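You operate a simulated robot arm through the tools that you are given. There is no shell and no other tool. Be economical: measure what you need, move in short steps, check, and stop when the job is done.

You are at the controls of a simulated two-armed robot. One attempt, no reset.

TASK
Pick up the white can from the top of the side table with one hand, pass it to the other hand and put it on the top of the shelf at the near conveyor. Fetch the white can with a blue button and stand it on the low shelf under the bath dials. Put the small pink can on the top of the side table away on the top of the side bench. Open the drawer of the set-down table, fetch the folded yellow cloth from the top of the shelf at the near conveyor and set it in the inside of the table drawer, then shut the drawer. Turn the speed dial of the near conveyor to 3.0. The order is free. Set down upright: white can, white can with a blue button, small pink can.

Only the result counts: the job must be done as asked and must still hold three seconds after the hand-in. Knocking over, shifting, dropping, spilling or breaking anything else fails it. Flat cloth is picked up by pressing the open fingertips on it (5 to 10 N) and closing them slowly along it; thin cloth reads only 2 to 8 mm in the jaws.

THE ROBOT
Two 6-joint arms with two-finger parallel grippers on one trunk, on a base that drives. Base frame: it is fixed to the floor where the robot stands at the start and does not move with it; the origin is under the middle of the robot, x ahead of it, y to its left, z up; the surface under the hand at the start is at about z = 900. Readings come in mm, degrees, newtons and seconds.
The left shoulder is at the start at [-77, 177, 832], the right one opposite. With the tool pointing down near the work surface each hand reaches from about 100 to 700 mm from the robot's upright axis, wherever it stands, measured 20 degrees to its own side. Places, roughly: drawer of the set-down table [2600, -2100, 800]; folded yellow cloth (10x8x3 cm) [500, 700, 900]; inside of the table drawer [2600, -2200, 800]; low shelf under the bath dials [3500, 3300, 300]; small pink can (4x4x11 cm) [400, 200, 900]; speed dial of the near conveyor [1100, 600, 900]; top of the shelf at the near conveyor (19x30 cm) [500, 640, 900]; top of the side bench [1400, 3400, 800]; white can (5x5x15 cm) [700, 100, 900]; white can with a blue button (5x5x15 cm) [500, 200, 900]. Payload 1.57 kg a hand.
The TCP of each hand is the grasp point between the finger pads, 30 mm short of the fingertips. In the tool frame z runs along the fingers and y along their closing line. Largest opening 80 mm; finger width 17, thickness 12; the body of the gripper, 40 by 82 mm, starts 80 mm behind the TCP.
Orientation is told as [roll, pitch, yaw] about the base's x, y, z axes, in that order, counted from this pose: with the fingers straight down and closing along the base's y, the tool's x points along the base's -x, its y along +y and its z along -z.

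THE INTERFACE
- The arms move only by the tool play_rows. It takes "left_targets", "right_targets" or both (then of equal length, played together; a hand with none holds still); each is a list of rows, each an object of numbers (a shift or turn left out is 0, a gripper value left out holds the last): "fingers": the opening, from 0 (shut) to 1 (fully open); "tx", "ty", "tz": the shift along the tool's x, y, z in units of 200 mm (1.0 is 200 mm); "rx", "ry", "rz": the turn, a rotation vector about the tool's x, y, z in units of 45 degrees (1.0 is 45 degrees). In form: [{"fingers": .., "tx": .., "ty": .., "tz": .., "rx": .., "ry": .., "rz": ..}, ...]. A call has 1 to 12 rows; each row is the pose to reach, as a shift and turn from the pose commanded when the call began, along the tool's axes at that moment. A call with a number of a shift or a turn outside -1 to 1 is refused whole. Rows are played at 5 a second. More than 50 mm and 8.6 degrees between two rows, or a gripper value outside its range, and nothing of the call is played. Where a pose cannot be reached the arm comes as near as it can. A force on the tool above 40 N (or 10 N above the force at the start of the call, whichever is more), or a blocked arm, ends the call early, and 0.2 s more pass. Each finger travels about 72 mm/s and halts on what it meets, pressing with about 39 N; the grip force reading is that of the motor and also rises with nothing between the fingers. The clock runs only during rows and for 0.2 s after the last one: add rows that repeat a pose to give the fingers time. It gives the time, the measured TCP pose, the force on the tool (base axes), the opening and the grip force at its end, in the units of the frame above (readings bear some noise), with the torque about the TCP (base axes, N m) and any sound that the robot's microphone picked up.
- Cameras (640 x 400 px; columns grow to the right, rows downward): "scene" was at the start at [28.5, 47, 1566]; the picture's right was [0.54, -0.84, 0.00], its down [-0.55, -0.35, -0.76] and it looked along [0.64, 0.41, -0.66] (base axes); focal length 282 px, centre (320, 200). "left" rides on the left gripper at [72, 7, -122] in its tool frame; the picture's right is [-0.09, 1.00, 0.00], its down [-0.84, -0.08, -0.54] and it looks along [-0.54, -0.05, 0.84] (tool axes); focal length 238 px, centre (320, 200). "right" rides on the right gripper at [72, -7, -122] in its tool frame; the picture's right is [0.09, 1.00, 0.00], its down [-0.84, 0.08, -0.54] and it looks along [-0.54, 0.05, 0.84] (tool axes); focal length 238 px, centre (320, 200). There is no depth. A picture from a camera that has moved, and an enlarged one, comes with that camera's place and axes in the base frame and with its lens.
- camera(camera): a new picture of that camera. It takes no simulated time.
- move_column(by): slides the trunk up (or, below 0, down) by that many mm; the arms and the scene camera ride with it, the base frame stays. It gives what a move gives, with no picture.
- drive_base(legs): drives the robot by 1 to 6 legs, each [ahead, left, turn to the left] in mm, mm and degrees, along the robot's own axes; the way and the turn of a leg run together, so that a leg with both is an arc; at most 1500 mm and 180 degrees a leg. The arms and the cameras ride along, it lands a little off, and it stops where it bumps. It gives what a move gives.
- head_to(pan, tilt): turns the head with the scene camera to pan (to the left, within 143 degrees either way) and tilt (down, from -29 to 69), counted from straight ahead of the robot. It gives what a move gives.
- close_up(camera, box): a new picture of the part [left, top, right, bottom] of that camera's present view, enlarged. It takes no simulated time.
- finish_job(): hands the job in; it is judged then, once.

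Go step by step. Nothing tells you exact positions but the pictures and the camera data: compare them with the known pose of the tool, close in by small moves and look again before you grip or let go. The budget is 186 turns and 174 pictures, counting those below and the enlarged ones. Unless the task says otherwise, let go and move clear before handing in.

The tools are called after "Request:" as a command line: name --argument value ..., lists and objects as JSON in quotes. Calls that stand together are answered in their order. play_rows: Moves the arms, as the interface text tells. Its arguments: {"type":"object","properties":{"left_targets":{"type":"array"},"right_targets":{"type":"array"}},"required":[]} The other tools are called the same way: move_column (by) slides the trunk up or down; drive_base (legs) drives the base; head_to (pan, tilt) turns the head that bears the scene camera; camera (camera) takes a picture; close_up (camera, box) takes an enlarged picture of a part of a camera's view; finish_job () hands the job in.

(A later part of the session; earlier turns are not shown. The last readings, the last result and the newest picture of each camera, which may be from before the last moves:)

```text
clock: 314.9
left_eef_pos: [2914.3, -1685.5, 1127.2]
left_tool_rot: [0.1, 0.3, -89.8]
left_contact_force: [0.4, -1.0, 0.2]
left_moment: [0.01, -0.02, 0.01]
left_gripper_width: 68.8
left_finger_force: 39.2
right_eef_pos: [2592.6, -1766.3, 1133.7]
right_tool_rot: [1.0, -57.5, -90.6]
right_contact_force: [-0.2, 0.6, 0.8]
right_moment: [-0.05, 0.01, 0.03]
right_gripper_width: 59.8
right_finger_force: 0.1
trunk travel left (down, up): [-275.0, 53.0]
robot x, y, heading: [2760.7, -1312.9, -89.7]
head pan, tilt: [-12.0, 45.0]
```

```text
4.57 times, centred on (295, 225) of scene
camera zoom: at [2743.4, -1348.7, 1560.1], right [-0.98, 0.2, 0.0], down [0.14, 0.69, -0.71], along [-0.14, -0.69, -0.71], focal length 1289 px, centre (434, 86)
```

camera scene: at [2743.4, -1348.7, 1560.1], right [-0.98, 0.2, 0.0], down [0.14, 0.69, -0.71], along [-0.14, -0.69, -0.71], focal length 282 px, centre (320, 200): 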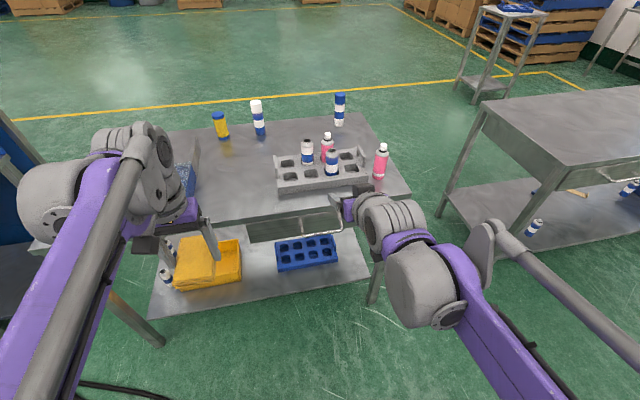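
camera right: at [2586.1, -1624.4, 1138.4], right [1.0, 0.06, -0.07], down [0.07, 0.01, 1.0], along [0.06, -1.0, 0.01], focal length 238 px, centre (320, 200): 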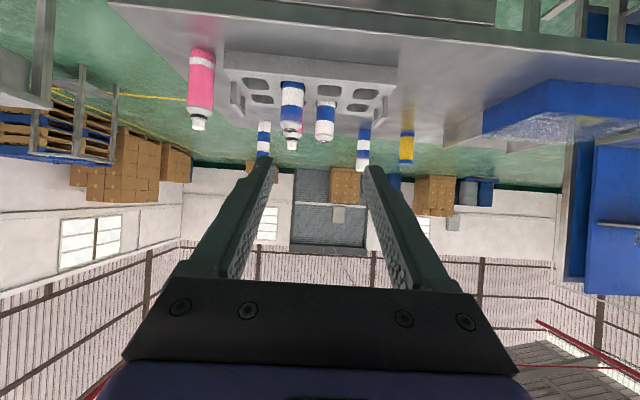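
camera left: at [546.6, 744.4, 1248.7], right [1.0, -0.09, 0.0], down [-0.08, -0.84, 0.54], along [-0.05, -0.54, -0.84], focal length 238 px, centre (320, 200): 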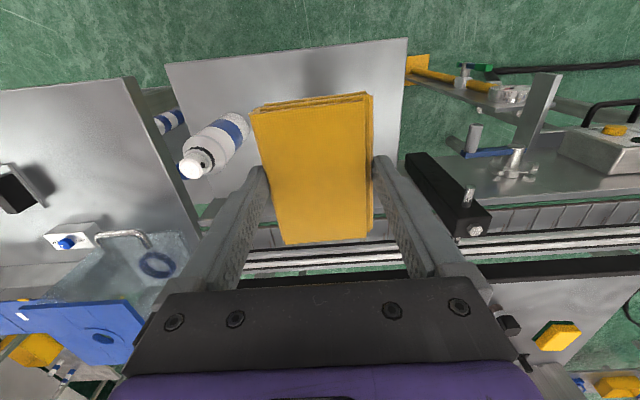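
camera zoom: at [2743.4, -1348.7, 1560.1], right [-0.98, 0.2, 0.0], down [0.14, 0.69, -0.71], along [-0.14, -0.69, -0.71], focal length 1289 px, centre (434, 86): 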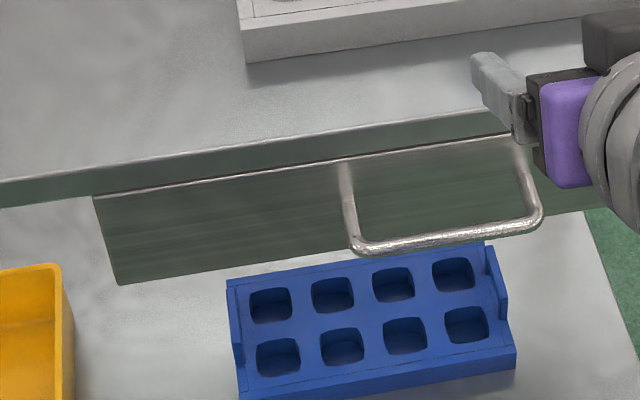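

The handle bar is at about (2608,-1966,765), 147 mm long. I back up 80 mm, lower the column a little, and turn the right hand horizontal with the jaws closing vertically.

Request:
drive_base --legs '[[-80, 0, 0]]'

Request:
move_column --by -70

Request:
play_rows --right_targets '[{"tx": 0.03, "tz": 0.12, "ry": -0.09}, {"tx": 0.06, "tz": 0.25, "ry": -0.18}, {"tx": 0.1, "tz": 0.37, "ry": -0.27, "ty": 0.03}, {"tx": 0.13, "tz": 0.5, "ry": -0.36, "ty": 0.07}, {"tx": 0.16, "tz": 0.62, "ry": -0.45, "ty": 0.07}, {"tx": 0.19, "tz": 0.75, "ry": -0.54, "ty": 0.07}, {"tx": 0.22, "tz": 0.87, "ry": -0.63, "ty": 0.07}, {"tx": 0.256, "tz": 0.99, "ry": -0.72, "ty": 0.07}, {"tx": 0.256, "tz": 0.99, "ry": -0.72, "ty": 0.07}]'

Request:
play_rows --right_targets '[{"rz": 0.17}, {"rz": 0.34}, {"rz": 0.51}, {"rz": 0.68}, {"rz": 0.85}, {"rz": 1.0}, {"rz": 1.0}]'

Request:
play_rows --right_targets '[{"rz": 0.17}, {"rz": 0.34}, {"rz": 0.51}, {"rz": 0.68}, {"rz": 0.85}, {"rz": 1.0}, {"rz": 1.0}]'

Request:
camera --camera "right"

Request:
camera --camera "scene"

```text
clock: 316.0
left_eef_pos: [2913.8, -1607.1, 1127.1]
left_tool_rot: [0.2, 0.4, -89.8]
left_contact_force: [-0.7, -0.1, 0.4]
left_moment: [0.0, -0.01, 0.01]
left_gripper_width: 68.7
left_finger_force: 39.2
right_eef_pos: [2593.5, -1686.2, 1133.6]
right_tool_rot: [0.9, -57.6, -90.5]
right_contact_force: [-0.8, 0.3, 0.3]
right_moment: [0.05, 0.01, 0.02]
right_gripper_width: 60.0
right_finger_force: 0.1
trunk travel left (down, up): [-275.0, 53.0]
robot x, y, heading: [2760.0, -1235.4, -89.8]
head pan, tilt: [-12.0, 45.0]
```

```text
clock: 317.1
left_eef_pos: [2914.6, -1606.7, 1057.6]
left_tool_rot: [0.1, 0.3, -89.8]
left_contact_force: [0.4, -0.1, -0.5]
left_moment: [0.0, 0.01, -0.03]
left_gripper_width: 68.6
left_finger_force: 38.7
right_eef_pos: [2592.5, -1687.8, 1064.0]
right_tool_rot: [1.0, -57.5, -90.6]
right_contact_force: [0.3, -0.1, -0.3]
right_moment: [0.01, 0.0, -0.02]
right_gripper_width: 59.7
right_finger_force: 0.1
trunk travel left (down, up): [-205.0, 123.0]
robot x, y, heading: [2763.8, -1231.5, -89.7]
head pan, tilt: [-12.0, 45.0]
```

```text
clock: 319.1
left_eef_pos: [2914.8, -1607.0, 1056.5]
left_tool_rot: [0.1, 0.3, -89.8]
left_contact_force: [-0.1, -0.5, -0.2]
left_moment: [0.03, -0.03, -0.01]
left_gripper_width: 68.6
left_finger_force: 39.2
right_eef_pos: [2610.2, -1826.1, 915.2]
right_tool_rot: [90.5, -89.5, 179.8]
right_contact_force: [0.1, 0.3, -0.1]
right_moment: [0.0, -0.01, 0.0]
right_gripper_width: 59.8
right_finger_force: 0.1
right hand out of reach, approached as far as the arm can: row 6
trunk travel left (down, up): [-205.0, 123.0]
robot x, y, heading: [2762.1, -1230.5, -90.0]
head pan, tilt: [-12.0, 45.0]
```

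```text
clock: 320.7
left_eef_pos: [2913.5, -1608.2, 1056.4]
left_tool_rot: [0.2, 0.4, -89.8]
left_contact_force: [-0.1, 0.2, -1.0]
left_moment: [0.01, 0.03, 0.01]
left_gripper_width: 69.0
left_finger_force: 39.0
right_eef_pos: [2641.6, -1822.0, 900.1]
right_tool_rot: [81.6, -45.1, -176.1]
right_contact_force: [0.3, -0.3, -0.2]
right_moment: [-0.05, 0.0, 0.01]
right_gripper_width: 60.0
right_finger_force: 0.1
right hand out of reach, approached as far as the arm can: row 2, 3, 4, 5, 6, 7
trunk travel left (down, up): [-205.0, 123.0]
robot x, y, heading: [2759.0, -1231.3, -89.6]
head pan, tilt: [-12.0, 45.0]
```

```text
clock: 322.3
left_eef_pos: [2913.7, -1607.8, 1057.7]
left_tool_rot: [0.0, 0.2, -89.7]
left_contact_force: [0.0, 0.0, -0.5]
left_moment: [0.02, 0.0, -0.03]
left_gripper_width: 68.6
left_finger_force: 39.0
right_eef_pos: [2641.0, -1822.6, 898.1]
right_tool_rot: [80.7, -3.9, -173.7]
right_contact_force: [-0.7, 0.1, -0.1]
right_moment: [-0.01, 0.01, -0.05]
right_gripper_width: 60.1
right_finger_force: 0.1
right hand out of reach, approached as far as the arm can: row 1, 2, 3, 4, 5, 6
trunk travel left (down, up): [-205.0, 123.0]
robot x, y, heading: [2760.5, -1233.1, -89.6]
head pan, tilt: [-12.0, 45.0]
```

```text
68 pictures are left
camera right: at [2698.8, -1694.2, 905.8], right [0.18, -0.14, 0.97], down [-0.88, 0.43, 0.22], along [-0.45, -0.89, -0.05], focal length 238 px, centre (320, 200)
```

right: 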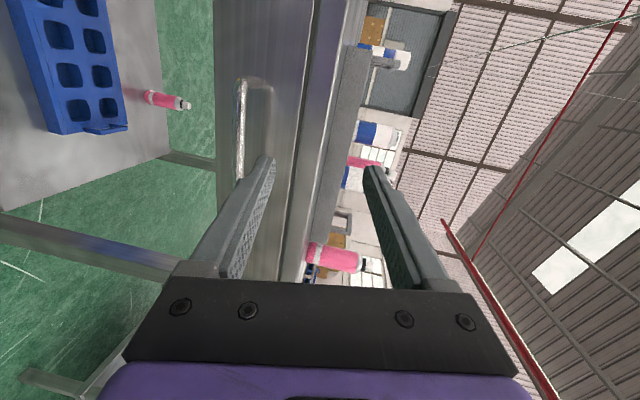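

```text
67 pictures are left
camera scene: at [2743.3, -1271.5, 1488.4], right [-0.98, 0.2, 0.0], down [0.14, 0.69, -0.71], along [-0.14, -0.69, -0.71], focal length 282 px, centre (320, 200)
```

scene: 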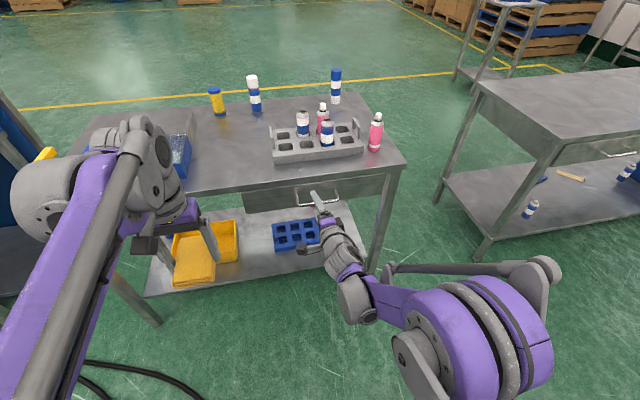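

The hand is nearly oriented but slightly off. I take a zoom to fix the handle's position more precisely.

Request:
close_up --camera "scene" --box '[230, 150, 390, 250]'

Request:
close_up --camera "right" --box '[180, 50, 340, 200]'

```text
4.00 times, centred on (310, 200) of scene
camera zoom: at [2743.3, -1271.5, 1488.4], right [-0.98, 0.2, 0.0], down [0.14, 0.69, -0.71], along [-0.14, -0.69, -0.71], focal length 1128 px, centre (360, 200)
```

zoom: 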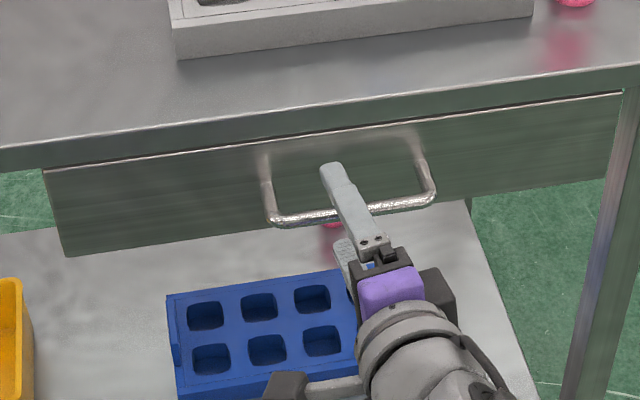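

```text
2.67 times, centred on (260, 125) of right
camera zoom: at [2698.8, -1694.2, 905.8], right [0.18, -0.14, 0.97], down [-0.88, 0.43, 0.22], along [-0.45, -0.89, -0.05], focal length 636 px, centre (480, 400)
```

zoom: 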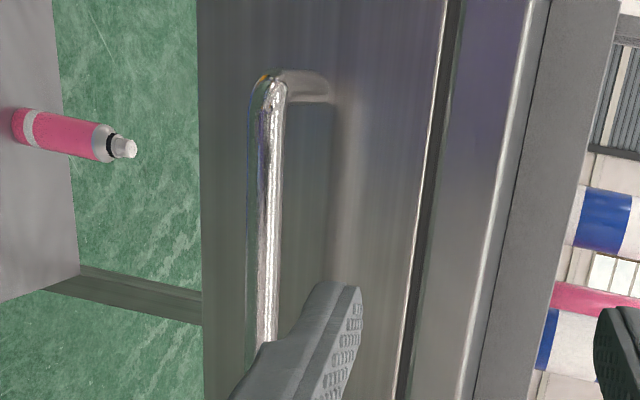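

The bar is at (2616,-1936,796). I straighten the hand and bring it in front of the bar.

Request:
play_rows --right_targets '[{"tz": 0.15, "tx": -0.03, "ty": -0.05, "rx": -0.05, "ry": -0.03, "rz": 0.02}, {"tz": 0.3, "tx": -0.06, "ty": -0.15, "rx": -0.1, "ry": -0.06, "rz": 0.04}, {"tz": 0.335, "tx": -0.09, "ty": -0.28, "rx": -0.15, "ry": -0.09, "rz": 0.06}, {"tz": 0.335, "tx": -0.118, "ty": -0.4, "rx": -0.207, "ry": -0.125, "rz": 0.087}, {"tz": 0.335, "tx": -0.118, "ty": -0.473, "rx": -0.207, "ry": -0.125, "rz": 0.087}, {"tz": 0.335, "tx": -0.118, "ty": -0.473, "rx": -0.207, "ry": -0.125, "rz": 0.087}]'

Request:
camera --camera "right"

Request:
close_up --camera "scene" --box '[230, 150, 390, 250]'

```text
clock: 323.7
left_eef_pos: [2914.6, -1608.1, 1058.1]
left_tool_rot: [0.1, 0.2, -89.8]
left_contact_force: [0.4, 0.1, -0.1]
left_moment: [0.02, 0.0, 0.0]
left_gripper_width: 68.8
left_finger_force: 39.2
right_eef_pos: [2587.1, -1893.8, 819.8]
right_tool_rot: [99.1, 4.9, 175.1]
right_contact_force: [0.2, 0.8, -0.3]
right_moment: [0.02, -0.02, -0.03]
right_gripper_width: 59.9
right_finger_force: 0.0
right hand out of reach, approached as far as the arm can: row 1
trunk travel left (down, up): [-205.0, 123.0]
robot x, y, heading: [2759.3, -1232.2, -89.6]
head pan, tilt: [-12.0, 45.0]
```

```text
64 pictures are left
camera right: at [2670.6, -1781.1, 800.0], right [0.02, 0.16, 0.99], down [-0.78, 0.62, -0.08], along [-0.62, -0.77, 0.14], focal length 238 px, centre (320, 200)
```

right: 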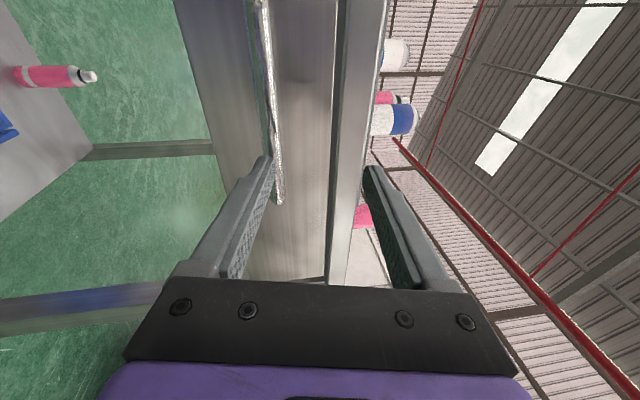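

```text
4.00 times, centred on (310, 200) of scene
camera zoom: at [2743.0, -1271.7, 1488.4], right [-0.98, 0.2, 0.0], down [0.14, 0.69, -0.71], along [-0.14, -0.69, -0.71], focal length 1128 px, centre (360, 200)
```

zoom: 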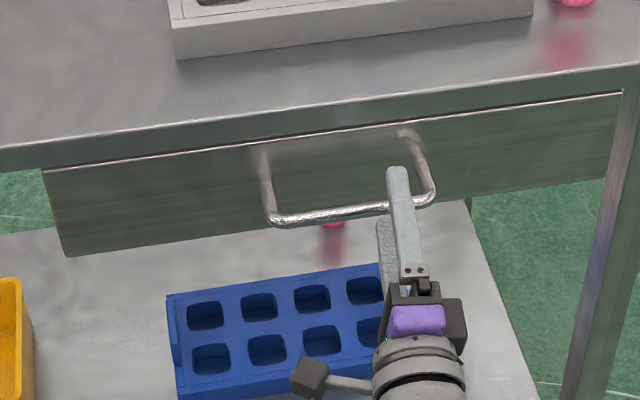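

That overcorrected, because the earlier clamp had already left the command straight. I undo the rotation and set the position.

Request:
play_rows --right_targets '[{"tx": 0.04, "ty": -0.04, "tz": -0.03, "rx": 0.07, "ry": 0.04, "rz": -0.03}, {"tx": 0.08, "ty": -0.08, "tz": -0.06, "rx": 0.14, "ry": 0.08, "rz": -0.06}, {"tx": 0.13, "ty": -0.12, "tz": -0.078, "rx": 0.207, "ry": 0.12, "rz": -0.095}, {"tx": 0.13, "ty": -0.12, "tz": -0.078, "rx": 0.207, "ry": 0.12, "rz": -0.095}]'

Request:
camera --camera "right"

```text
clock: 324.7
left_eef_pos: [2914.0, -1607.9, 1055.9]
left_tool_rot: [0.1, 0.3, -89.8]
left_contact_force: [0.1, 1.0, -0.6]
left_moment: [0.02, 0.0, -0.03]
left_gripper_width: 68.3
left_finger_force: 39.2
right_eef_pos: [2615.5, -1885.5, 795.2]
right_tool_rot: [89.9, 0.2, -179.8]
right_contact_force: [0.2, -1.0, -0.5]
right_moment: [-0.02, 0.0, 0.02]
right_gripper_width: 60.2
right_finger_force: 0.1
trunk travel left (down, up): [-205.0, 123.0]
robot x, y, heading: [2759.8, -1232.9, -89.7]
head pan, tilt: [-12.0, 45.0]
```

```text
62 pictures are left
camera right: at [2687.8, -1762.7, 789.2], right [0.09, 0.0, 1.0], down [-0.84, 0.54, 0.08], along [-0.54, -0.84, 0.05], focal length 238 px, centre (320, 200)
```

right: 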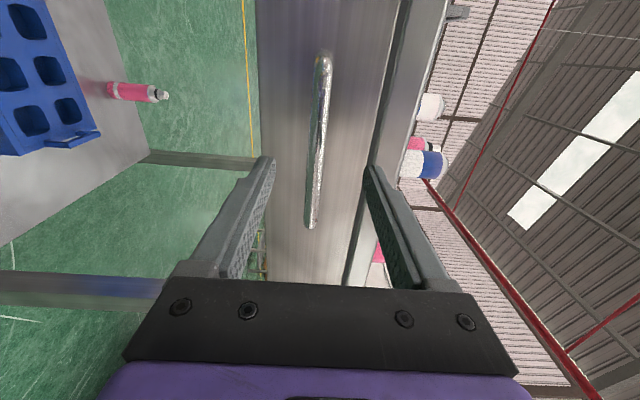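

The bar is centred between the jaws. I advance onto it and close.

Request:
play_rows --right_targets '[{"tz": 0.1}, {"tz": 0.18}, {"tz": 0.23}, {"tz": 0.23}, {"tz": 0.23, "fingers": 0.5}, {"tz": 0.23, "fingers": 0.3}, {"tz": 0.23, "fingers": 0.1}, {"tz": 0.23, "fingers": 0.0}, {"tz": 0.23, "fingers": 0.0}]'

Request:
camera --camera "right"

```text
clock: 326.7
left_eef_pos: [2913.0, -1608.8, 1057.0]
left_tool_rot: [0.1, 0.5, -89.8]
left_contact_force: [-0.1, 0.3, 0.1]
left_moment: [-0.02, 0.0, 0.0]
left_gripper_width: 68.8
left_finger_force: 38.7
right_eef_pos: [2615.8, -1931.9, 791.7]
right_tool_rot: [89.4, 0.2, -179.8]
right_contact_force: [-0.2, 16.1, -34.5]
right_moment: [0.46, 0.15, -0.48]
right_gripper_width: 14.0
right_finger_force: 31.0
trunk travel left (down, up): [-205.0, 123.0]
robot x, y, heading: [2764.3, -1233.4, -89.6]
head pan, tilt: [-12.0, 45.0]
```

```text
61 pictures are left
camera right: at [2687.8, -1808.8, 787.0], right [0.09, -0.01, 1.0], down [-0.84, 0.54, 0.08], along [-0.54, -0.84, 0.04], focal length 238 px, centre (320, 200)
```

right: 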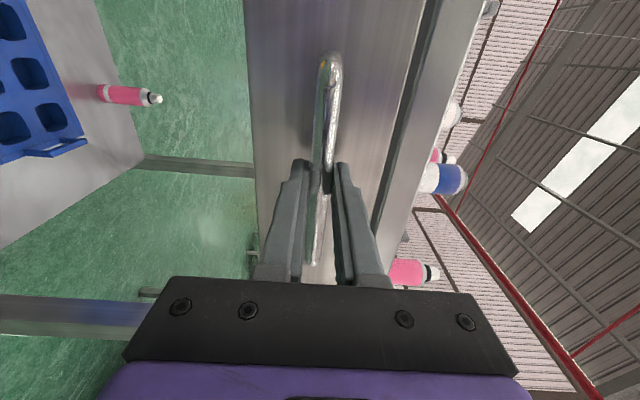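

The handle is gripped, with the hand a few mm high. I relax that and pull 50 mm with the arm to feel the drawer.

Request:
play_rows --right_targets '[{"ty": -0.018}, {"ty": -0.018, "tz": -0.05}, {"ty": -0.018, "tz": -0.12}, {"ty": -0.018, "tz": -0.2}, {"ty": -0.018, "tz": -0.25}, {"ty": -0.018, "tz": -0.25}]'

Request:
close_up --camera "scene" --box '[210, 130, 410, 255]'

```text
clock: 328.1
left_eef_pos: [2913.9, -1607.3, 1056.9]
left_tool_rot: [-0.1, 0.3, -89.8]
left_contact_force: [1.0, 0.4, -0.7]
left_moment: [-0.03, -0.01, 0.02]
left_gripper_width: 68.7
left_finger_force: 38.8
right_eef_pos: [2616.7, -1880.8, 792.2]
right_tool_rot: [90.1, 0.2, -179.9]
right_contact_force: [2.9, 0.0, -5.0]
right_moment: [0.03, 0.08, -0.01]
right_gripper_width: 13.7
right_finger_force: 31.0
trunk travel left (down, up): [-205.0, 123.0]
robot x, y, heading: [2762.4, -1232.0, -89.7]
head pan, tilt: [-12.0, 45.0]
```

```text
3.20 times, centred on (310, 192) of scene
camera zoom: at [2743.2, -1272.2, 1488.4], right [-0.98, 0.2, 0.0], down [0.14, 0.69, -0.71], along [-0.14, -0.69, -0.71], focal length 903 px, centre (352, 224)
```

zoom: 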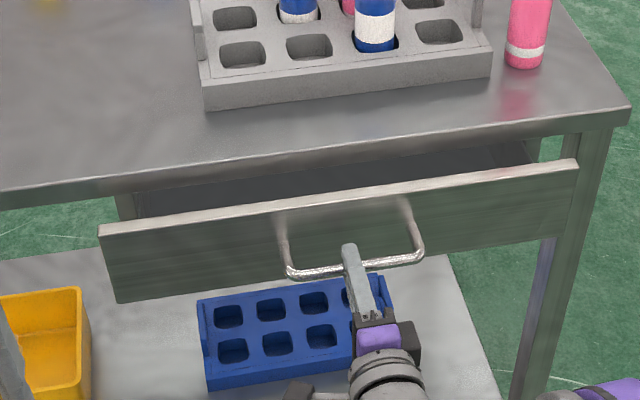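

The drawer slides freely. I pull it 150 mm further by backing the base.

Request:
drive_base --legs '[[-75, 0, 0], [-75, 0, 0]]'

Request:
camera --camera "scene"

```text
clock: 329.7
left_eef_pos: [2914.1, -1459.1, 1056.9]
left_tool_rot: [0.0, 0.3, -89.8]
left_contact_force: [1.3, -0.3, -1.8]
left_moment: [-0.03, 0.03, 0.01]
left_gripper_width: 68.7
left_finger_force: 38.9
right_eef_pos: [2616.5, -1732.7, 792.2]
right_tool_rot: [89.9, 0.1, -179.7]
right_contact_force: [10.8, -0.9, -7.4]
right_moment: [0.06, 0.11, -0.71]
right_gripper_width: 13.6
right_finger_force: 30.5
trunk travel left (down, up): [-205.0, 123.0]
robot x, y, heading: [2761.5, -1082.3, -89.8]
head pan, tilt: [-12.0, 45.0]
```

```text
59 pictures are left
camera scene: at [2743.5, -1123.4, 1488.4], right [-0.98, 0.2, 0.0], down [0.14, 0.69, -0.71], along [-0.14, -0.69, -0.71], focal length 282 px, centre (320, 200)
```

scene: 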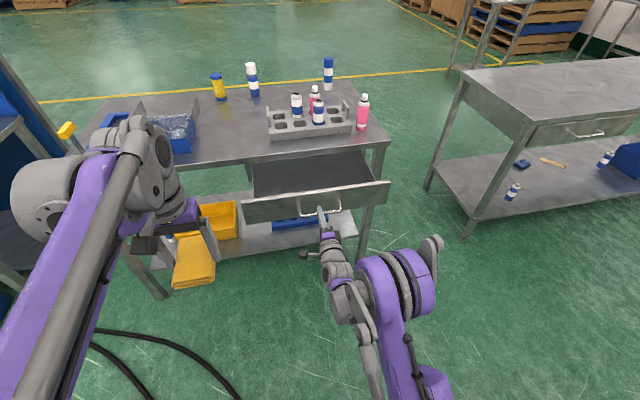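

The drawer is open about 200 mm and empty. I release the handle, back off and lift the right hand out of the way.

Request:
play_rows --right_targets '[{"fingers": 0.3}, {"fingers": 0.6}, {"fingers": 0.7}, {"fingers": 0.7}]'

Request:
drive_base --legs '[[-130, 0, 0]]'

Request:
play_rows --right_targets '[{"ty": 0.15, "rx": 0.1, "tz": 0.0}, {"ty": 0.3, "rx": 0.22, "tz": -0.05}, {"ty": 0.45, "rx": 0.34, "tz": -0.12}, {"ty": 0.6, "rx": 0.46, "tz": -0.2}, {"ty": 0.75, "rx": 0.58, "tz": -0.3}, {"ty": 0.88, "rx": 0.7, "tz": -0.42}, {"ty": 0.95, "rx": 0.82, "tz": -0.55}, {"ty": 1.0, "rx": 0.95, "tz": -0.7}, {"ty": 1.0, "rx": 1.0, "tz": -0.8}, {"ty": 1.0, "rx": 1.0, "tz": -0.8}]'

Request:
camera --camera "scene"

```text
clock: 330.7
left_eef_pos: [2914.2, -1459.8, 1057.4]
left_tool_rot: [0.1, 0.3, -89.8]
left_contact_force: [-0.3, -1.5, -0.5]
left_moment: [0.0, 0.06, 0.0]
left_gripper_width: 68.9
left_finger_force: 39.2
right_eef_pos: [2616.0, -1732.2, 792.2]
right_tool_rot: [89.9, 0.2, -179.8]
right_contact_force: [0.4, -0.9, 0.3]
right_moment: [0.0, 0.04, 0.01]
right_gripper_width: 56.0
right_finger_force: 0.1
trunk travel left (down, up): [-205.0, 123.0]
robot x, y, heading: [2763.8, -1088.1, -89.8]
head pan, tilt: [-12.0, 45.0]
```

```text
clock: 332.0
left_eef_pos: [2912.9, -1330.4, 1057.0]
left_tool_rot: [0.1, 0.2, -89.8]
left_contact_force: [-0.1, -0.2, -0.8]
left_moment: [0.0, 0.0, 0.03]
left_gripper_width: 68.6
left_finger_force: 38.6
right_eef_pos: [2613.4, -1603.8, 791.7]
right_tool_rot: [90.0, 0.2, -179.9]
right_contact_force: [1.0, -0.1, -0.4]
right_moment: [0.0, 0.02, 0.01]
right_gripper_width: 56.0
right_finger_force: 0.1
trunk travel left (down, up): [-205.0, 123.0]
robot x, y, heading: [2761.3, -955.1, -89.8]
head pan, tilt: [-12.0, 45.0]
```

```text
clock: 334.2
left_eef_pos: [2912.7, -1330.5, 1058.2]
left_tool_rot: [0.0, 0.2, -89.7]
left_contact_force: [-0.3, -0.2, 0.1]
left_moment: [0.02, 0.05, 0.02]
left_gripper_width: 68.8
left_finger_force: 39.0
right_eef_pos: [2639.2, -1440.6, 993.6]
right_tool_rot: [45.4, -0.8, 179.2]
right_contact_force: [0.4, 0.1, 0.2]
right_moment: [-0.04, 0.04, -0.01]
right_gripper_width: 55.9
right_finger_force: 0.0
right hand out of reach, approached as far as the arm can: row 2, 3, 6, 7, 8, 9, 10
trunk travel left (down, up): [-205.0, 123.0]
robot x, y, heading: [2760.5, -954.6, -89.7]
head pan, tilt: [-12.0, 45.0]
```

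```text
58 pictures are left
camera scene: at [2742.0, -995.2, 1488.4], right [-0.98, 0.2, 0.0], down [0.14, 0.69, -0.71], along [-0.14, -0.69, -0.71], focal length 282 px, centre (320, 200)
```

scene: 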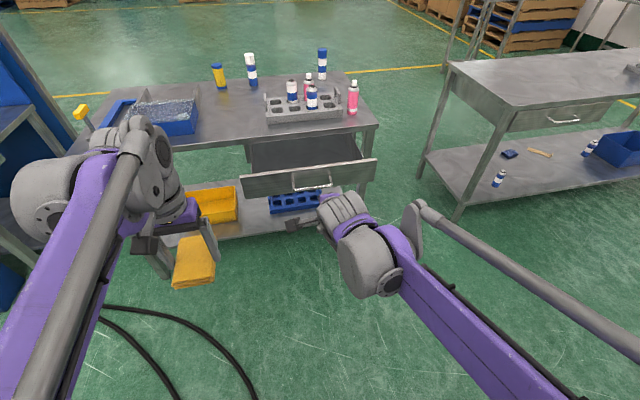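

I drive right and forward so the left hand with the cloth comes in front of the open drawer.

Request:
drive_base --legs '[[0, -260, 0], [330, 0, 0]]'

Request:
head_to --pan 10 --tilt 52

Request:
camera --camera "scene"

Request:
camera --camera "left"

```text
clock: 338.9
left_eef_pos: [2651.8, -1659.6, 1057.1]
left_tool_rot: [0.1, 0.3, -89.8]
left_contact_force: [-0.6, 0.1, 0.0]
left_moment: [0.03, 0.0, 0.02]
left_gripper_width: 68.6
left_finger_force: 38.9
right_eef_pos: [2378.2, -1769.3, 992.1]
right_tool_rot: [45.4, -0.8, 179.1]
right_contact_force: [-0.4, -0.1, -0.5]
right_moment: [0.02, 0.0, 0.02]
right_gripper_width: 55.9
right_finger_force: 0.0
trunk travel left (down, up): [-205.0, 123.0]
robot x, y, heading: [2502.3, -1285.0, -89.8]
head pan, tilt: [-12.0, 45.0]
```

```text
clock: 339.8
left_eef_pos: [2652.2, -1659.4, 1057.1]
left_tool_rot: [0.1, 0.3, -89.7]
left_contact_force: [-0.2, 0.3, -0.5]
left_moment: [-0.01, 0.0, 0.0]
left_gripper_width: 68.5
left_finger_force: 39.3
right_eef_pos: [2379.2, -1770.3, 992.4]
right_tool_rot: [45.3, -0.9, 179.0]
right_contact_force: [-0.1, -0.5, 0.4]
right_moment: [-0.02, 0.02, -0.03]
right_gripper_width: 56.3
right_finger_force: 0.1
trunk travel left (down, up): [-205.0, 123.0]
robot x, y, heading: [2497.9, -1285.8, -89.7]
head pan, tilt: [10.0, 52.0]
```

```text
57 pictures are left
camera scene: at [2510.2, -1318.4, 1478.8], right [-0.98, -0.18, 0.0], down [-0.14, 0.78, -0.62], along [0.11, -0.61, -0.79], focal length 282 px, centre (320, 200)
```

scene: 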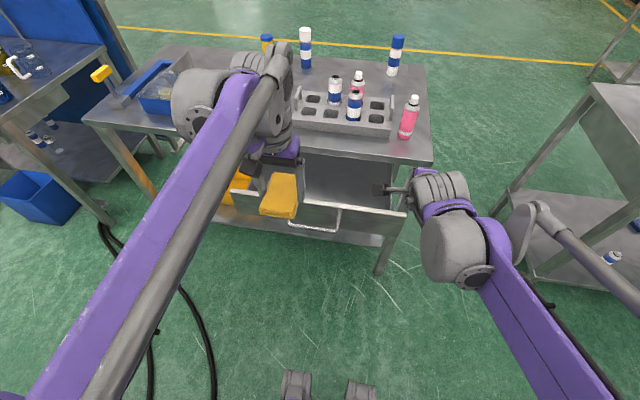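

```text
56 pictures are left
camera left: at [2657.1, -1587.8, 1179.7], right [1.0, -0.09, 0.0], down [-0.07, -0.84, 0.54], along [-0.05, -0.54, -0.84], focal length 238 px, centre (320, 200)
```

left: 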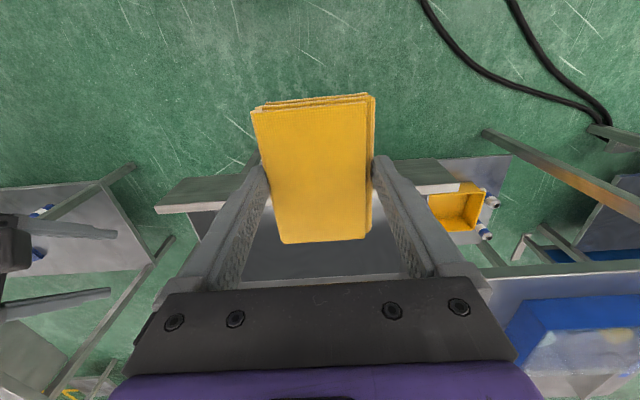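

The drawer spans x 2343–2875 with its front at y≈-1806. I move the cloth over the open part at (2640,-1895) and go down partway.

Request:
play_rows --left_targets '[{"tx": -0.2}, {"tx": -0.4}, {"tx": -0.6}, {"tx": -0.8, "ty": -0.03}, {"tx": -1.0, "ty": -0.06}, {"tx": -1.0, "ty": -0.06}]'

Request:
play_rows --left_targets '[{"tx": -0.18}, {"tx": -0.18, "tz": 0.2}, {"tx": -0.18, "tz": 0.4}, {"tx": -0.18, "tz": 0.6}, {"tx": -0.18, "tz": 0.75}, {"tx": -0.18, "tz": 0.75}]'

Request:
camera --camera "left"

Request:
close_up --camera "scene" --box '[200, 80, 440, 240]'

```text
clock: 341.2
left_eef_pos: [2639.9, -1851.6, 1051.1]
left_tool_rot: [0.0, 0.4, -89.7]
left_contact_force: [-0.4, 0.3, 0.1]
left_moment: [0.02, -0.01, 0.02]
left_gripper_width: 68.8
left_finger_force: 39.0
left hand out of reach, approached as far as the arm can: row 5, 6
right_eef_pos: [2377.6, -1769.3, 993.1]
right_tool_rot: [45.3, -0.9, 179.0]
right_contact_force: [-0.6, 0.3, -0.1]
right_moment: [-0.02, 0.02, 0.01]
right_gripper_width: 56.0
right_finger_force: 0.0
trunk travel left (down, up): [-205.0, 123.0]
robot x, y, heading: [2498.3, -1286.5, -89.9]
head pan, tilt: [10.0, 52.0]
```

```text
clock: 342.6
left_eef_pos: [2640.7, -1887.5, 899.0]
left_tool_rot: [0.1, 0.2, -89.8]
left_contact_force: [-0.1, -1.1, -0.1]
left_moment: [0.02, -0.03, 0.01]
left_gripper_width: 68.7
left_finger_force: 39.1
left hand out of reach, approached as far as the arm can: row 1, 2
right_eef_pos: [2378.5, -1770.7, 993.2]
right_tool_rot: [45.3, -0.9, 179.1]
right_contact_force: [-0.3, 0.1, -0.9]
right_moment: [0.03, 0.01, 0.02]
right_gripper_width: 56.1
right_finger_force: 0.0
trunk travel left (down, up): [-205.0, 123.0]
robot x, y, heading: [2497.0, -1285.1, -89.7]
head pan, tilt: [10.0, 52.0]
```

```text
55 pictures are left
camera left: at [2647.0, -1815.5, 1022.1], right [1.0, -0.09, 0.0], down [-0.08, -0.84, 0.54], along [-0.05, -0.54, -0.84], focal length 238 px, centre (320, 200)
```

left: 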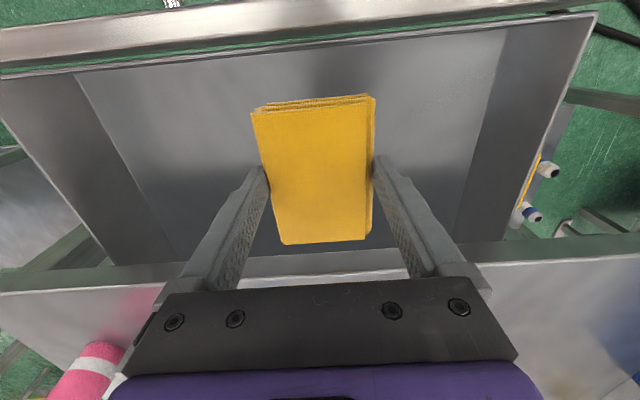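

```text
2.50 times, centred on (320, 160) of scene
camera zoom: at [2510.2, -1318.2, 1478.8], right [-0.98, -0.18, 0.0], down [-0.14, 0.78, -0.62], along [0.11, -0.61, -0.79], focal length 705 px, centre (320, 300)
```

zoom: 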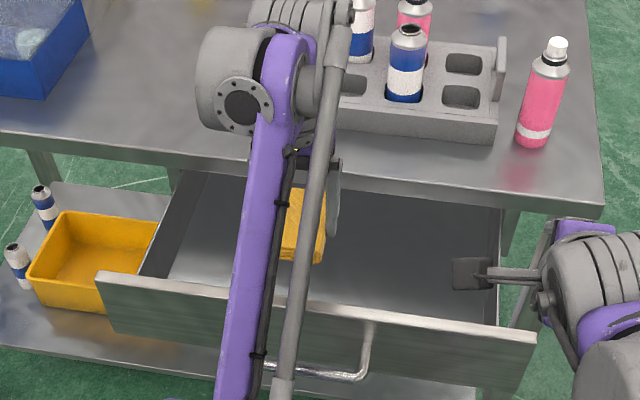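

The cloth is inside the drawer opening. I lower to just above the floor.

Request:
play_rows --left_targets '[{"tz": 0.15}, {"tz": 0.3}, {"tz": 0.42}, {"tz": 0.46}, {"tz": 0.46}]'

Request:
camera --camera "left"

```text
clock: 343.8
left_eef_pos: [2639.6, -1918.0, 830.2]
left_tool_rot: [0.1, 0.3, -89.9]
left_contact_force: [-1.4, 0.3, -0.7]
left_moment: [-0.04, 0.03, 0.03]
left_gripper_width: 68.8
left_finger_force: 39.1
left hand out of reach, approached as far as the arm can: row 2, 3, 4, 5
right_eef_pos: [2379.0, -1770.2, 991.5]
right_tool_rot: [45.3, -1.0, 179.2]
right_contact_force: [-0.2, 0.0, 0.6]
right_moment: [-0.01, -0.02, 0.01]
right_gripper_width: 56.1
right_finger_force: 0.0
trunk travel left (down, up): [-205.0, 123.0]
robot x, y, heading: [2498.5, -1286.3, -89.7]
head pan, tilt: [10.0, 52.0]
```

```text
53 pictures are left
camera left: at [2645.0, -1846.3, 952.7], right [1.0, -0.09, 0.0], down [-0.08, -0.84, 0.54], along [-0.05, -0.54, -0.84], focal length 238 px, centre (320, 200)
```

left: 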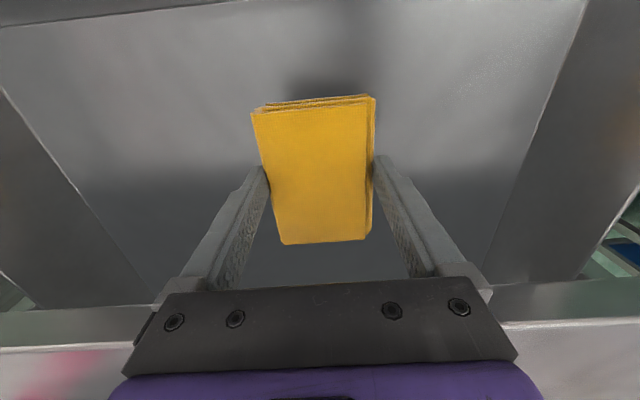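

The arm is at its lower limit here, so I use the column to lower the rest.

Request:
move_column --by -30

Request:
camera --camera "left"

```text
clock: 344.5
left_eef_pos: [2640.2, -1918.0, 798.8]
left_tool_rot: [0.2, 0.2, -89.8]
left_contact_force: [-0.1, -0.5, -0.2]
left_moment: [0.02, 0.0, 0.02]
left_gripper_width: 68.7
left_finger_force: 39.0
right_eef_pos: [2379.3, -1769.2, 962.8]
right_tool_rot: [45.3, -0.9, 179.1]
right_contact_force: [0.0, 0.1, 0.3]
right_moment: [-0.02, -0.01, -0.01]
right_gripper_width: 56.0
right_finger_force: 0.0
trunk travel left (down, up): [-175.0, 153.0]
robot x, y, heading: [2498.8, -1287.5, -89.8]
head pan, tilt: [10.0, 52.0]
```

```text
52 pictures are left
camera left: at [2645.4, -1845.9, 922.6], right [1.0, -0.09, 0.0], down [-0.08, -0.84, 0.54], along [-0.05, -0.54, -0.84], focal length 238 px, centre (320, 200)
```

left: 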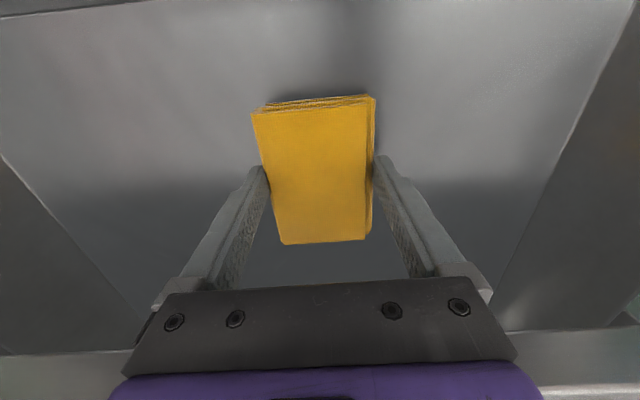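

Request:
move_column --by -10

Request:
camera --camera "left"

```text
clock: 345.1
left_eef_pos: [2639.6, -1919.3, 791.0]
left_tool_rot: [0.0, 0.3, -89.7]
left_contact_force: [0.1, -0.3, 0.4]
left_moment: [0.01, 0.01, 0.0]
left_gripper_width: 68.5
left_finger_force: 39.2
right_eef_pos: [2378.5, -1770.1, 952.9]
right_tool_rot: [45.3, -0.8, 179.2]
right_contact_force: [-1.4, -1.3, 0.0]
right_moment: [-0.03, 0.0, -0.03]
right_gripper_width: 55.9
right_finger_force: 0.1
trunk travel left (down, up): [-165.0, 163.0]
robot x, y, heading: [2500.6, -1285.4, -89.9]
head pan, tilt: [10.0, 52.0]
```

```text
51 pictures are left
camera left: at [2645.3, -1845.8, 912.7], right [1.0, -0.09, 0.0], down [-0.08, -0.84, 0.54], along [-0.05, -0.54, -0.84], focal length 238 px, centre (320, 200)
```

left: 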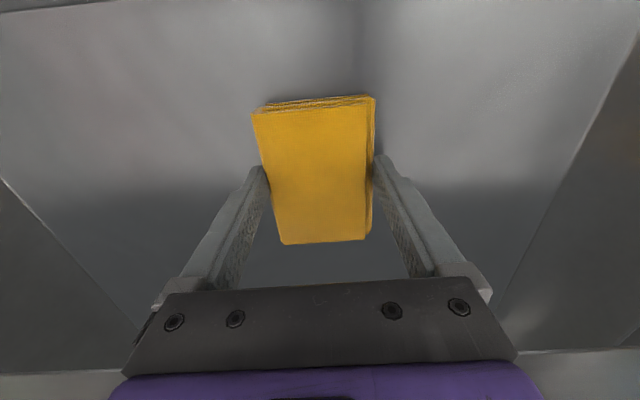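

Request:
move_column --by -7

```text
clock: 345.8
left_eef_pos: [2639.5, -1916.3, 787.1]
left_tool_rot: [-0.1, 0.2, -89.8]
left_contact_force: [0.3, -0.2, 20.9]
left_moment: [-0.23, 0.09, 0.01]
left_gripper_width: 68.6
left_finger_force: 38.6
right_eef_pos: [2376.9, -1769.1, 947.2]
right_tool_rot: [45.4, -0.9, 179.0]
right_contact_force: [0.3, 0.6, 0.2]
right_moment: [0.0, -0.02, -0.04]
right_gripper_width: 56.0
right_finger_force: 0.0
trunk travel left (down, up): [-158.0, 169.0]
robot x, y, heading: [2499.4, -1285.9, -90.0]
head pan, tilt: [10.0, 52.0]
stopped: the force on the tool passed its limit at 42 N (the readings are from after the stop); the commanded pose is now the measured one
```

Contact with the drawer floor (21 N). I ease up 1 mm by the column and open the left hand.

Request:
move_column --by 2

Request:
play_rows --left_targets '[{"fingers": 0.9}, {"fingers": 0.95}, {"fingers": 1.0}, {"fingers": 1.0}]'

Request:
camera --camera "left"

```text
clock: 346.3
left_eef_pos: [2639.8, -1916.3, 787.0]
left_tool_rot: [0.2, 0.3, -89.7]
left_contact_force: [-0.5, -0.9, 6.0]
left_moment: [-0.17, 0.09, -0.05]
left_gripper_width: 68.5
left_finger_force: 39.5
right_eef_pos: [2377.9, -1769.3, 948.2]
right_tool_rot: [45.3, -0.9, 179.2]
right_contact_force: [0.4, 0.2, 0.2]
right_moment: [0.01, 0.01, -0.01]
right_gripper_width: 56.4
right_finger_force: 0.1
trunk travel left (down, up): [-160.0, 167.0]
robot x, y, heading: [2501.5, -1283.7, -89.7]
head pan, tilt: [10.0, 52.0]
```

```text
clock: 347.3
left_eef_pos: [2639.9, -1916.9, 787.6]
left_tool_rot: [0.2, 0.2, -89.8]
left_contact_force: [0.3, -0.4, 0.6]
left_moment: [-0.01, -0.03, 0.02]
left_gripper_width: 79.7
left_finger_force: 0.1
right_eef_pos: [2378.5, -1770.1, 948.0]
right_tool_rot: [45.2, -0.9, 179.2]
right_contact_force: [-0.9, 0.9, 0.1]
right_moment: [0.01, -0.02, 0.0]
right_gripper_width: 56.2
right_finger_force: 0.1
trunk travel left (down, up): [-160.0, 167.0]
robot x, y, heading: [2498.7, -1285.1, -89.8]
head pan, tilt: [10.0, 52.0]
```

```text
50 pictures are left
camera left: at [2645.6, -1845.1, 909.7], right [1.0, -0.09, 0.0], down [-0.07, -0.84, 0.54], along [-0.05, -0.54, -0.84], focal length 238 px, centre (320, 200)
```

left: 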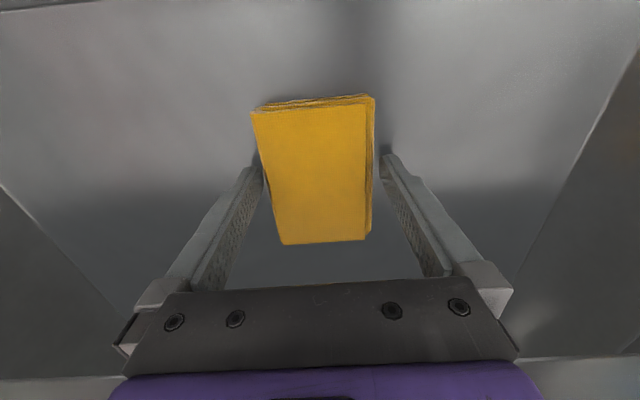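

Released. I rise straight out with the column and then the arm, and check the drawer.

Request:
move_column --by 110

Request:
play_rows --left_targets '[{"tz": -0.2}, {"tz": -0.4, "tx": 0.1}, {"tz": -0.55, "tx": 0.25}, {"tz": -0.7, "tx": 0.4}, {"tz": -0.8, "tx": 0.6}, {"tz": -0.8, "tx": 0.8}, {"tz": -0.8, "tx": 1.0}, {"tz": -0.8, "tx": 1.0}]'

Request:
camera --camera "scene"

```text
clock: 348.7
left_eef_pos: [2639.8, -1935.4, 919.6]
left_tool_rot: [0.1, -1.4, -89.8]
left_contact_force: [-0.5, 0.1, 0.4]
left_moment: [0.02, -0.03, 0.02]
left_gripper_width: 79.8
left_finger_force: 0.1
right_eef_pos: [2379.0, -1768.9, 1057.3]
right_tool_rot: [45.5, -1.1, 178.9]
right_contact_force: [-0.5, 1.0, -0.7]
right_moment: [-0.02, 0.0, 0.01]
right_gripper_width: 56.0
right_finger_force: 0.0
trunk travel left (down, up): [-270.0, 57.0]
robot x, y, heading: [2495.8, -1282.4, -89.7]
head pan, tilt: [10.0, 52.0]
```

```text
clock: 350.5
left_eef_pos: [2630.9, -1848.8, 1099.1]
left_tool_rot: [0.0, -1.3, -89.8]
left_contact_force: [-0.2, 0.8, -0.7]
left_moment: [-0.04, -0.03, -0.01]
left_gripper_width: 80.0
left_finger_force: 0.0
left hand out of reach, approached as far as the arm can: row 4, 5, 6, 7, 8
right_eef_pos: [2379.0, -1768.3, 1056.9]
right_tool_rot: [45.4, -1.1, 178.9]
right_contact_force: [0.3, 0.5, -0.2]
right_moment: [0.0, 0.01, 0.02]
right_gripper_width: 56.0
right_finger_force: 0.1
trunk travel left (down, up): [-270.0, 57.0]
robot x, y, heading: [2498.0, -1284.4, -89.7]
head pan, tilt: [10.0, 52.0]
```

```text
49 pictures are left
camera scene: at [2510.4, -1316.4, 1545.3], right [-0.98, -0.18, 0.0], down [-0.14, 0.78, -0.62], along [0.11, -0.61, -0.79], focal length 282 px, centre (320, 200)
```

scene: 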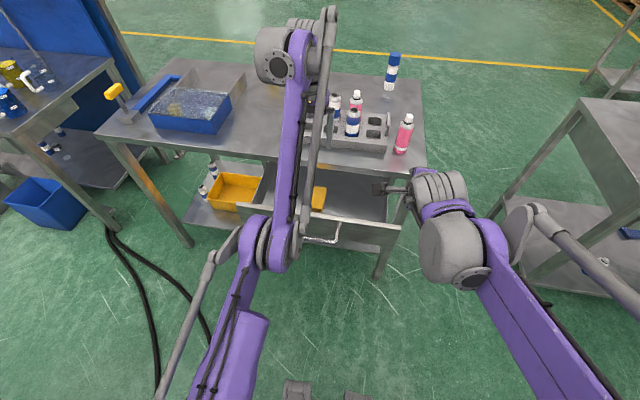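

The cloth lies in the drawer. I back off and return to the handle pose with the right hand to shut the drawer.

Request:
drive_base --legs '[[-330, 0, 0], [0, 262, 0]]'

Request:
move_column --by -65

Request:
play_rows --right_targets '[{"ty": -0.01, "tz": 0.1, "rx": -0.1}, {"ty": -0.02, "tz": 0.2, "rx": -0.22}, {"ty": -0.03, "tz": 0.3, "rx": -0.34}, {"ty": -0.05, "tz": 0.4, "rx": -0.46}, {"ty": -0.06, "tz": 0.5, "rx": -0.58}, {"ty": -0.07, "tz": 0.6, "rx": -0.7}, {"ty": -0.08, "tz": 0.7, "rx": -0.82}, {"ty": -0.1, "tz": 0.8, "rx": -0.94}, {"ty": -0.106, "tz": 0.88, "rx": -1.0}, {"ty": -0.106, "tz": 0.88, "rx": -1.0}]'

Request:
head_to --pan -10 --tilt 45

Request:
camera --camera "scene"

Request:
camera --camera "right"

```text
clock: 355.2
left_eef_pos: [2892.0, -1517.4, 1099.6]
left_tool_rot: [0.1, -1.1, -89.8]
left_contact_force: [-0.2, -0.6, 0.4]
left_moment: [0.01, 0.02, 0.03]
left_gripper_width: 80.1
left_finger_force: 0.0
right_eef_pos: [2641.2, -1437.9, 1057.4]
right_tool_rot: [45.4, -1.0, 179.0]
right_contact_force: [-0.1, 0.5, 0.5]
right_moment: [-0.01, 0.02, 0.02]
right_gripper_width: 55.9
right_finger_force: 0.1
trunk travel left (down, up): [-270.0, 57.0]
robot x, y, heading: [2759.6, -954.8, -89.8]
head pan, tilt: [10.0, 52.0]
```

```text
clock: 356.3
left_eef_pos: [2893.0, -1517.1, 1034.8]
left_tool_rot: [0.1, -1.3, -89.8]
left_contact_force: [0.6, 0.1, 0.9]
left_moment: [-0.03, -0.01, 0.04]
left_gripper_width: 80.0
left_finger_force: 0.1
right_eef_pos: [2640.7, -1437.6, 991.8]
right_tool_rot: [45.4, -1.1, 178.9]
right_contact_force: [0.2, 0.8, 0.0]
right_moment: [0.0, -0.02, -0.02]
right_gripper_width: 55.8
right_finger_force: 0.0
trunk travel left (down, up): [-205.0, 122.0]
robot x, y, heading: [2761.5, -955.8, -89.6]
head pan, tilt: [10.0, 52.0]
```

```text
clock: 358.5
left_eef_pos: [2892.7, -1517.0, 1034.9]
left_tool_rot: [0.1, -1.2, -89.8]
left_contact_force: [-0.7, 0.6, 0.0]
left_moment: [0.0, 0.03, 0.01]
left_gripper_width: 79.9
left_finger_force: 0.0
right_eef_pos: [2636.6, -1547.5, 854.3]
right_tool_rot: [90.5, -1.2, 179.0]
right_contact_force: [0.1, 0.1, 0.3]
right_moment: [-0.03, 0.01, 0.02]
right_gripper_width: 55.8
right_finger_force: 0.0
trunk travel left (down, up): [-205.0, 122.0]
robot x, y, heading: [2758.7, -950.6, -89.6]
head pan, tilt: [10.0, 52.0]
```

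```text
clock: 359.3
left_eef_pos: [2892.6, -1518.1, 1034.3]
left_tool_rot: [0.0, -1.3, -89.7]
left_contact_force: [0.3, 0.0, 0.0]
left_moment: [-0.01, 0.0, -0.01]
left_gripper_width: 79.9
left_finger_force: 0.0
right_eef_pos: [2636.0, -1547.2, 854.4]
right_tool_rot: [90.4, -1.2, 178.9]
right_contact_force: [0.3, 0.1, -0.2]
right_moment: [0.01, 0.02, 0.02]
right_gripper_width: 55.7
right_finger_force: 0.0
trunk travel left (down, up): [-205.0, 122.0]
robot x, y, heading: [2761.3, -953.4, -89.8]
head pan, tilt: [-10.0, 45.0]
```

```text
48 pictures are left
camera scene: at [2744.4, -992.8, 1488.6], right [-0.99, 0.17, 0.0], down [0.12, 0.7, -0.71], along [-0.12, -0.7, -0.71], focal length 282 px, centre (320, 200)
```

scene: 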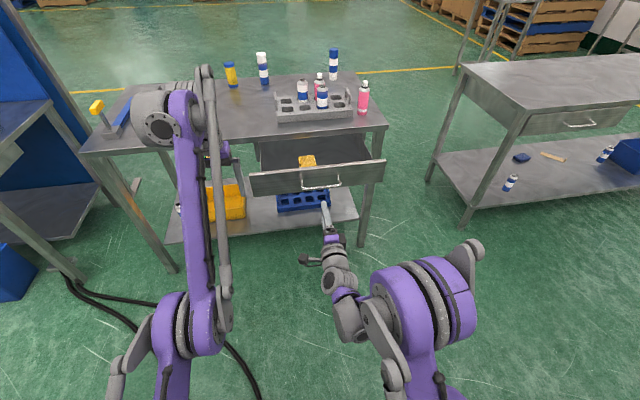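

```text
47 pictures are left
camera right: at [2710.3, -1426.7, 845.2], right [0.11, 0.0, 0.99], down [-0.82, 0.56, 0.09], along [-0.55, -0.83, 0.07], focal length 238 px, centre (320, 200)
```

right: 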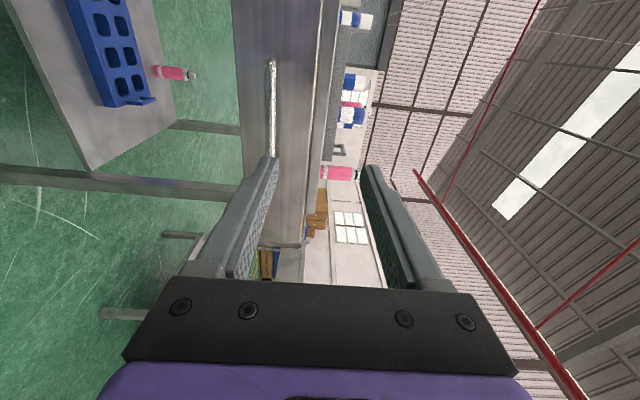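

I align with the handle again and advance.

Request:
play_rows --right_targets '[{"tz": 0.15, "ty": -0.05, "tx": -0.03}, {"tz": 0.3, "ty": -0.12, "tx": -0.06}, {"tz": 0.45, "ty": -0.2, "tx": -0.1}, {"tz": 0.6, "ty": -0.28, "tx": -0.1}, {"tz": 0.665, "ty": -0.31, "tx": -0.1}, {"tz": 0.665, "ty": -0.31, "tx": -0.1}]'

Request:
camera --camera "right"

```text
clock: 360.7
left_eef_pos: [2892.8, -1517.0, 1034.7]
left_tool_rot: [0.1, -1.1, -89.8]
left_contact_force: [0.4, -0.4, 0.7]
left_moment: [0.0, -0.04, 0.01]
left_gripper_width: 79.9
left_finger_force: 0.1
right_eef_pos: [2612.5, -1680.5, 794.4]
right_tool_rot: [90.4, -1.1, 178.9]
right_contact_force: [0.8, 0.1, -1.2]
right_moment: [0.03, 0.01, 0.03]
right_gripper_width: 56.1
right_finger_force: 0.1
trunk travel left (down, up): [-205.0, 122.0]
robot x, y, heading: [2757.8, -953.4, -89.8]
head pan, tilt: [-10.0, 45.0]
```

```text
46 pictures are left
camera right: at [2686.5, -1560.2, 785.3], right [0.11, 0.0, 0.99], down [-0.82, 0.56, 0.09], along [-0.55, -0.83, 0.07], focal length 238 px, centre (320, 200)
```

right: 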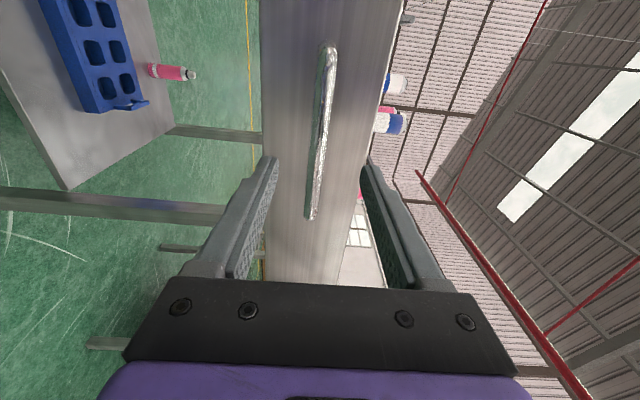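

Aligned with the bar. I advance and grip it.

Request:
play_rows --right_targets '[{"tz": 0.1, "ty": -0.01}, {"tz": 0.2, "ty": -0.012}, {"tz": 0.255, "ty": -0.012}, {"tz": 0.255, "ty": -0.012}, {"tz": 0.255, "ty": -0.012, "fingers": 0.4}, {"tz": 0.255, "ty": -0.012, "fingers": 0.2}, {"tz": 0.255, "ty": -0.012, "fingers": 0.0}, {"tz": 0.255, "ty": -0.012, "fingers": 0.0}, {"tz": 0.255, "ty": -0.012, "fingers": 0.0}]'

```text
clock: 362.7
left_eef_pos: [2891.9, -1517.7, 1035.6]
left_tool_rot: [0.0, -1.2, -89.8]
left_contact_force: [0.3, 0.0, 0.6]
left_moment: [0.0, 0.0, -0.02]
left_gripper_width: 80.0
left_finger_force: 0.1
right_eef_pos: [2610.4, -1732.0, 792.1]
right_tool_rot: [90.4, -1.0, 178.9]
right_contact_force: [-0.5, -0.1, 0.2]
right_moment: [-0.04, -0.57, -0.03]
right_gripper_width: 13.8
right_finger_force: 30.6
trunk travel left (down, up): [-205.0, 122.0]
robot x, y, heading: [2760.4, -956.6, -89.5]
head pan, tilt: [-10.0, 45.0]
```

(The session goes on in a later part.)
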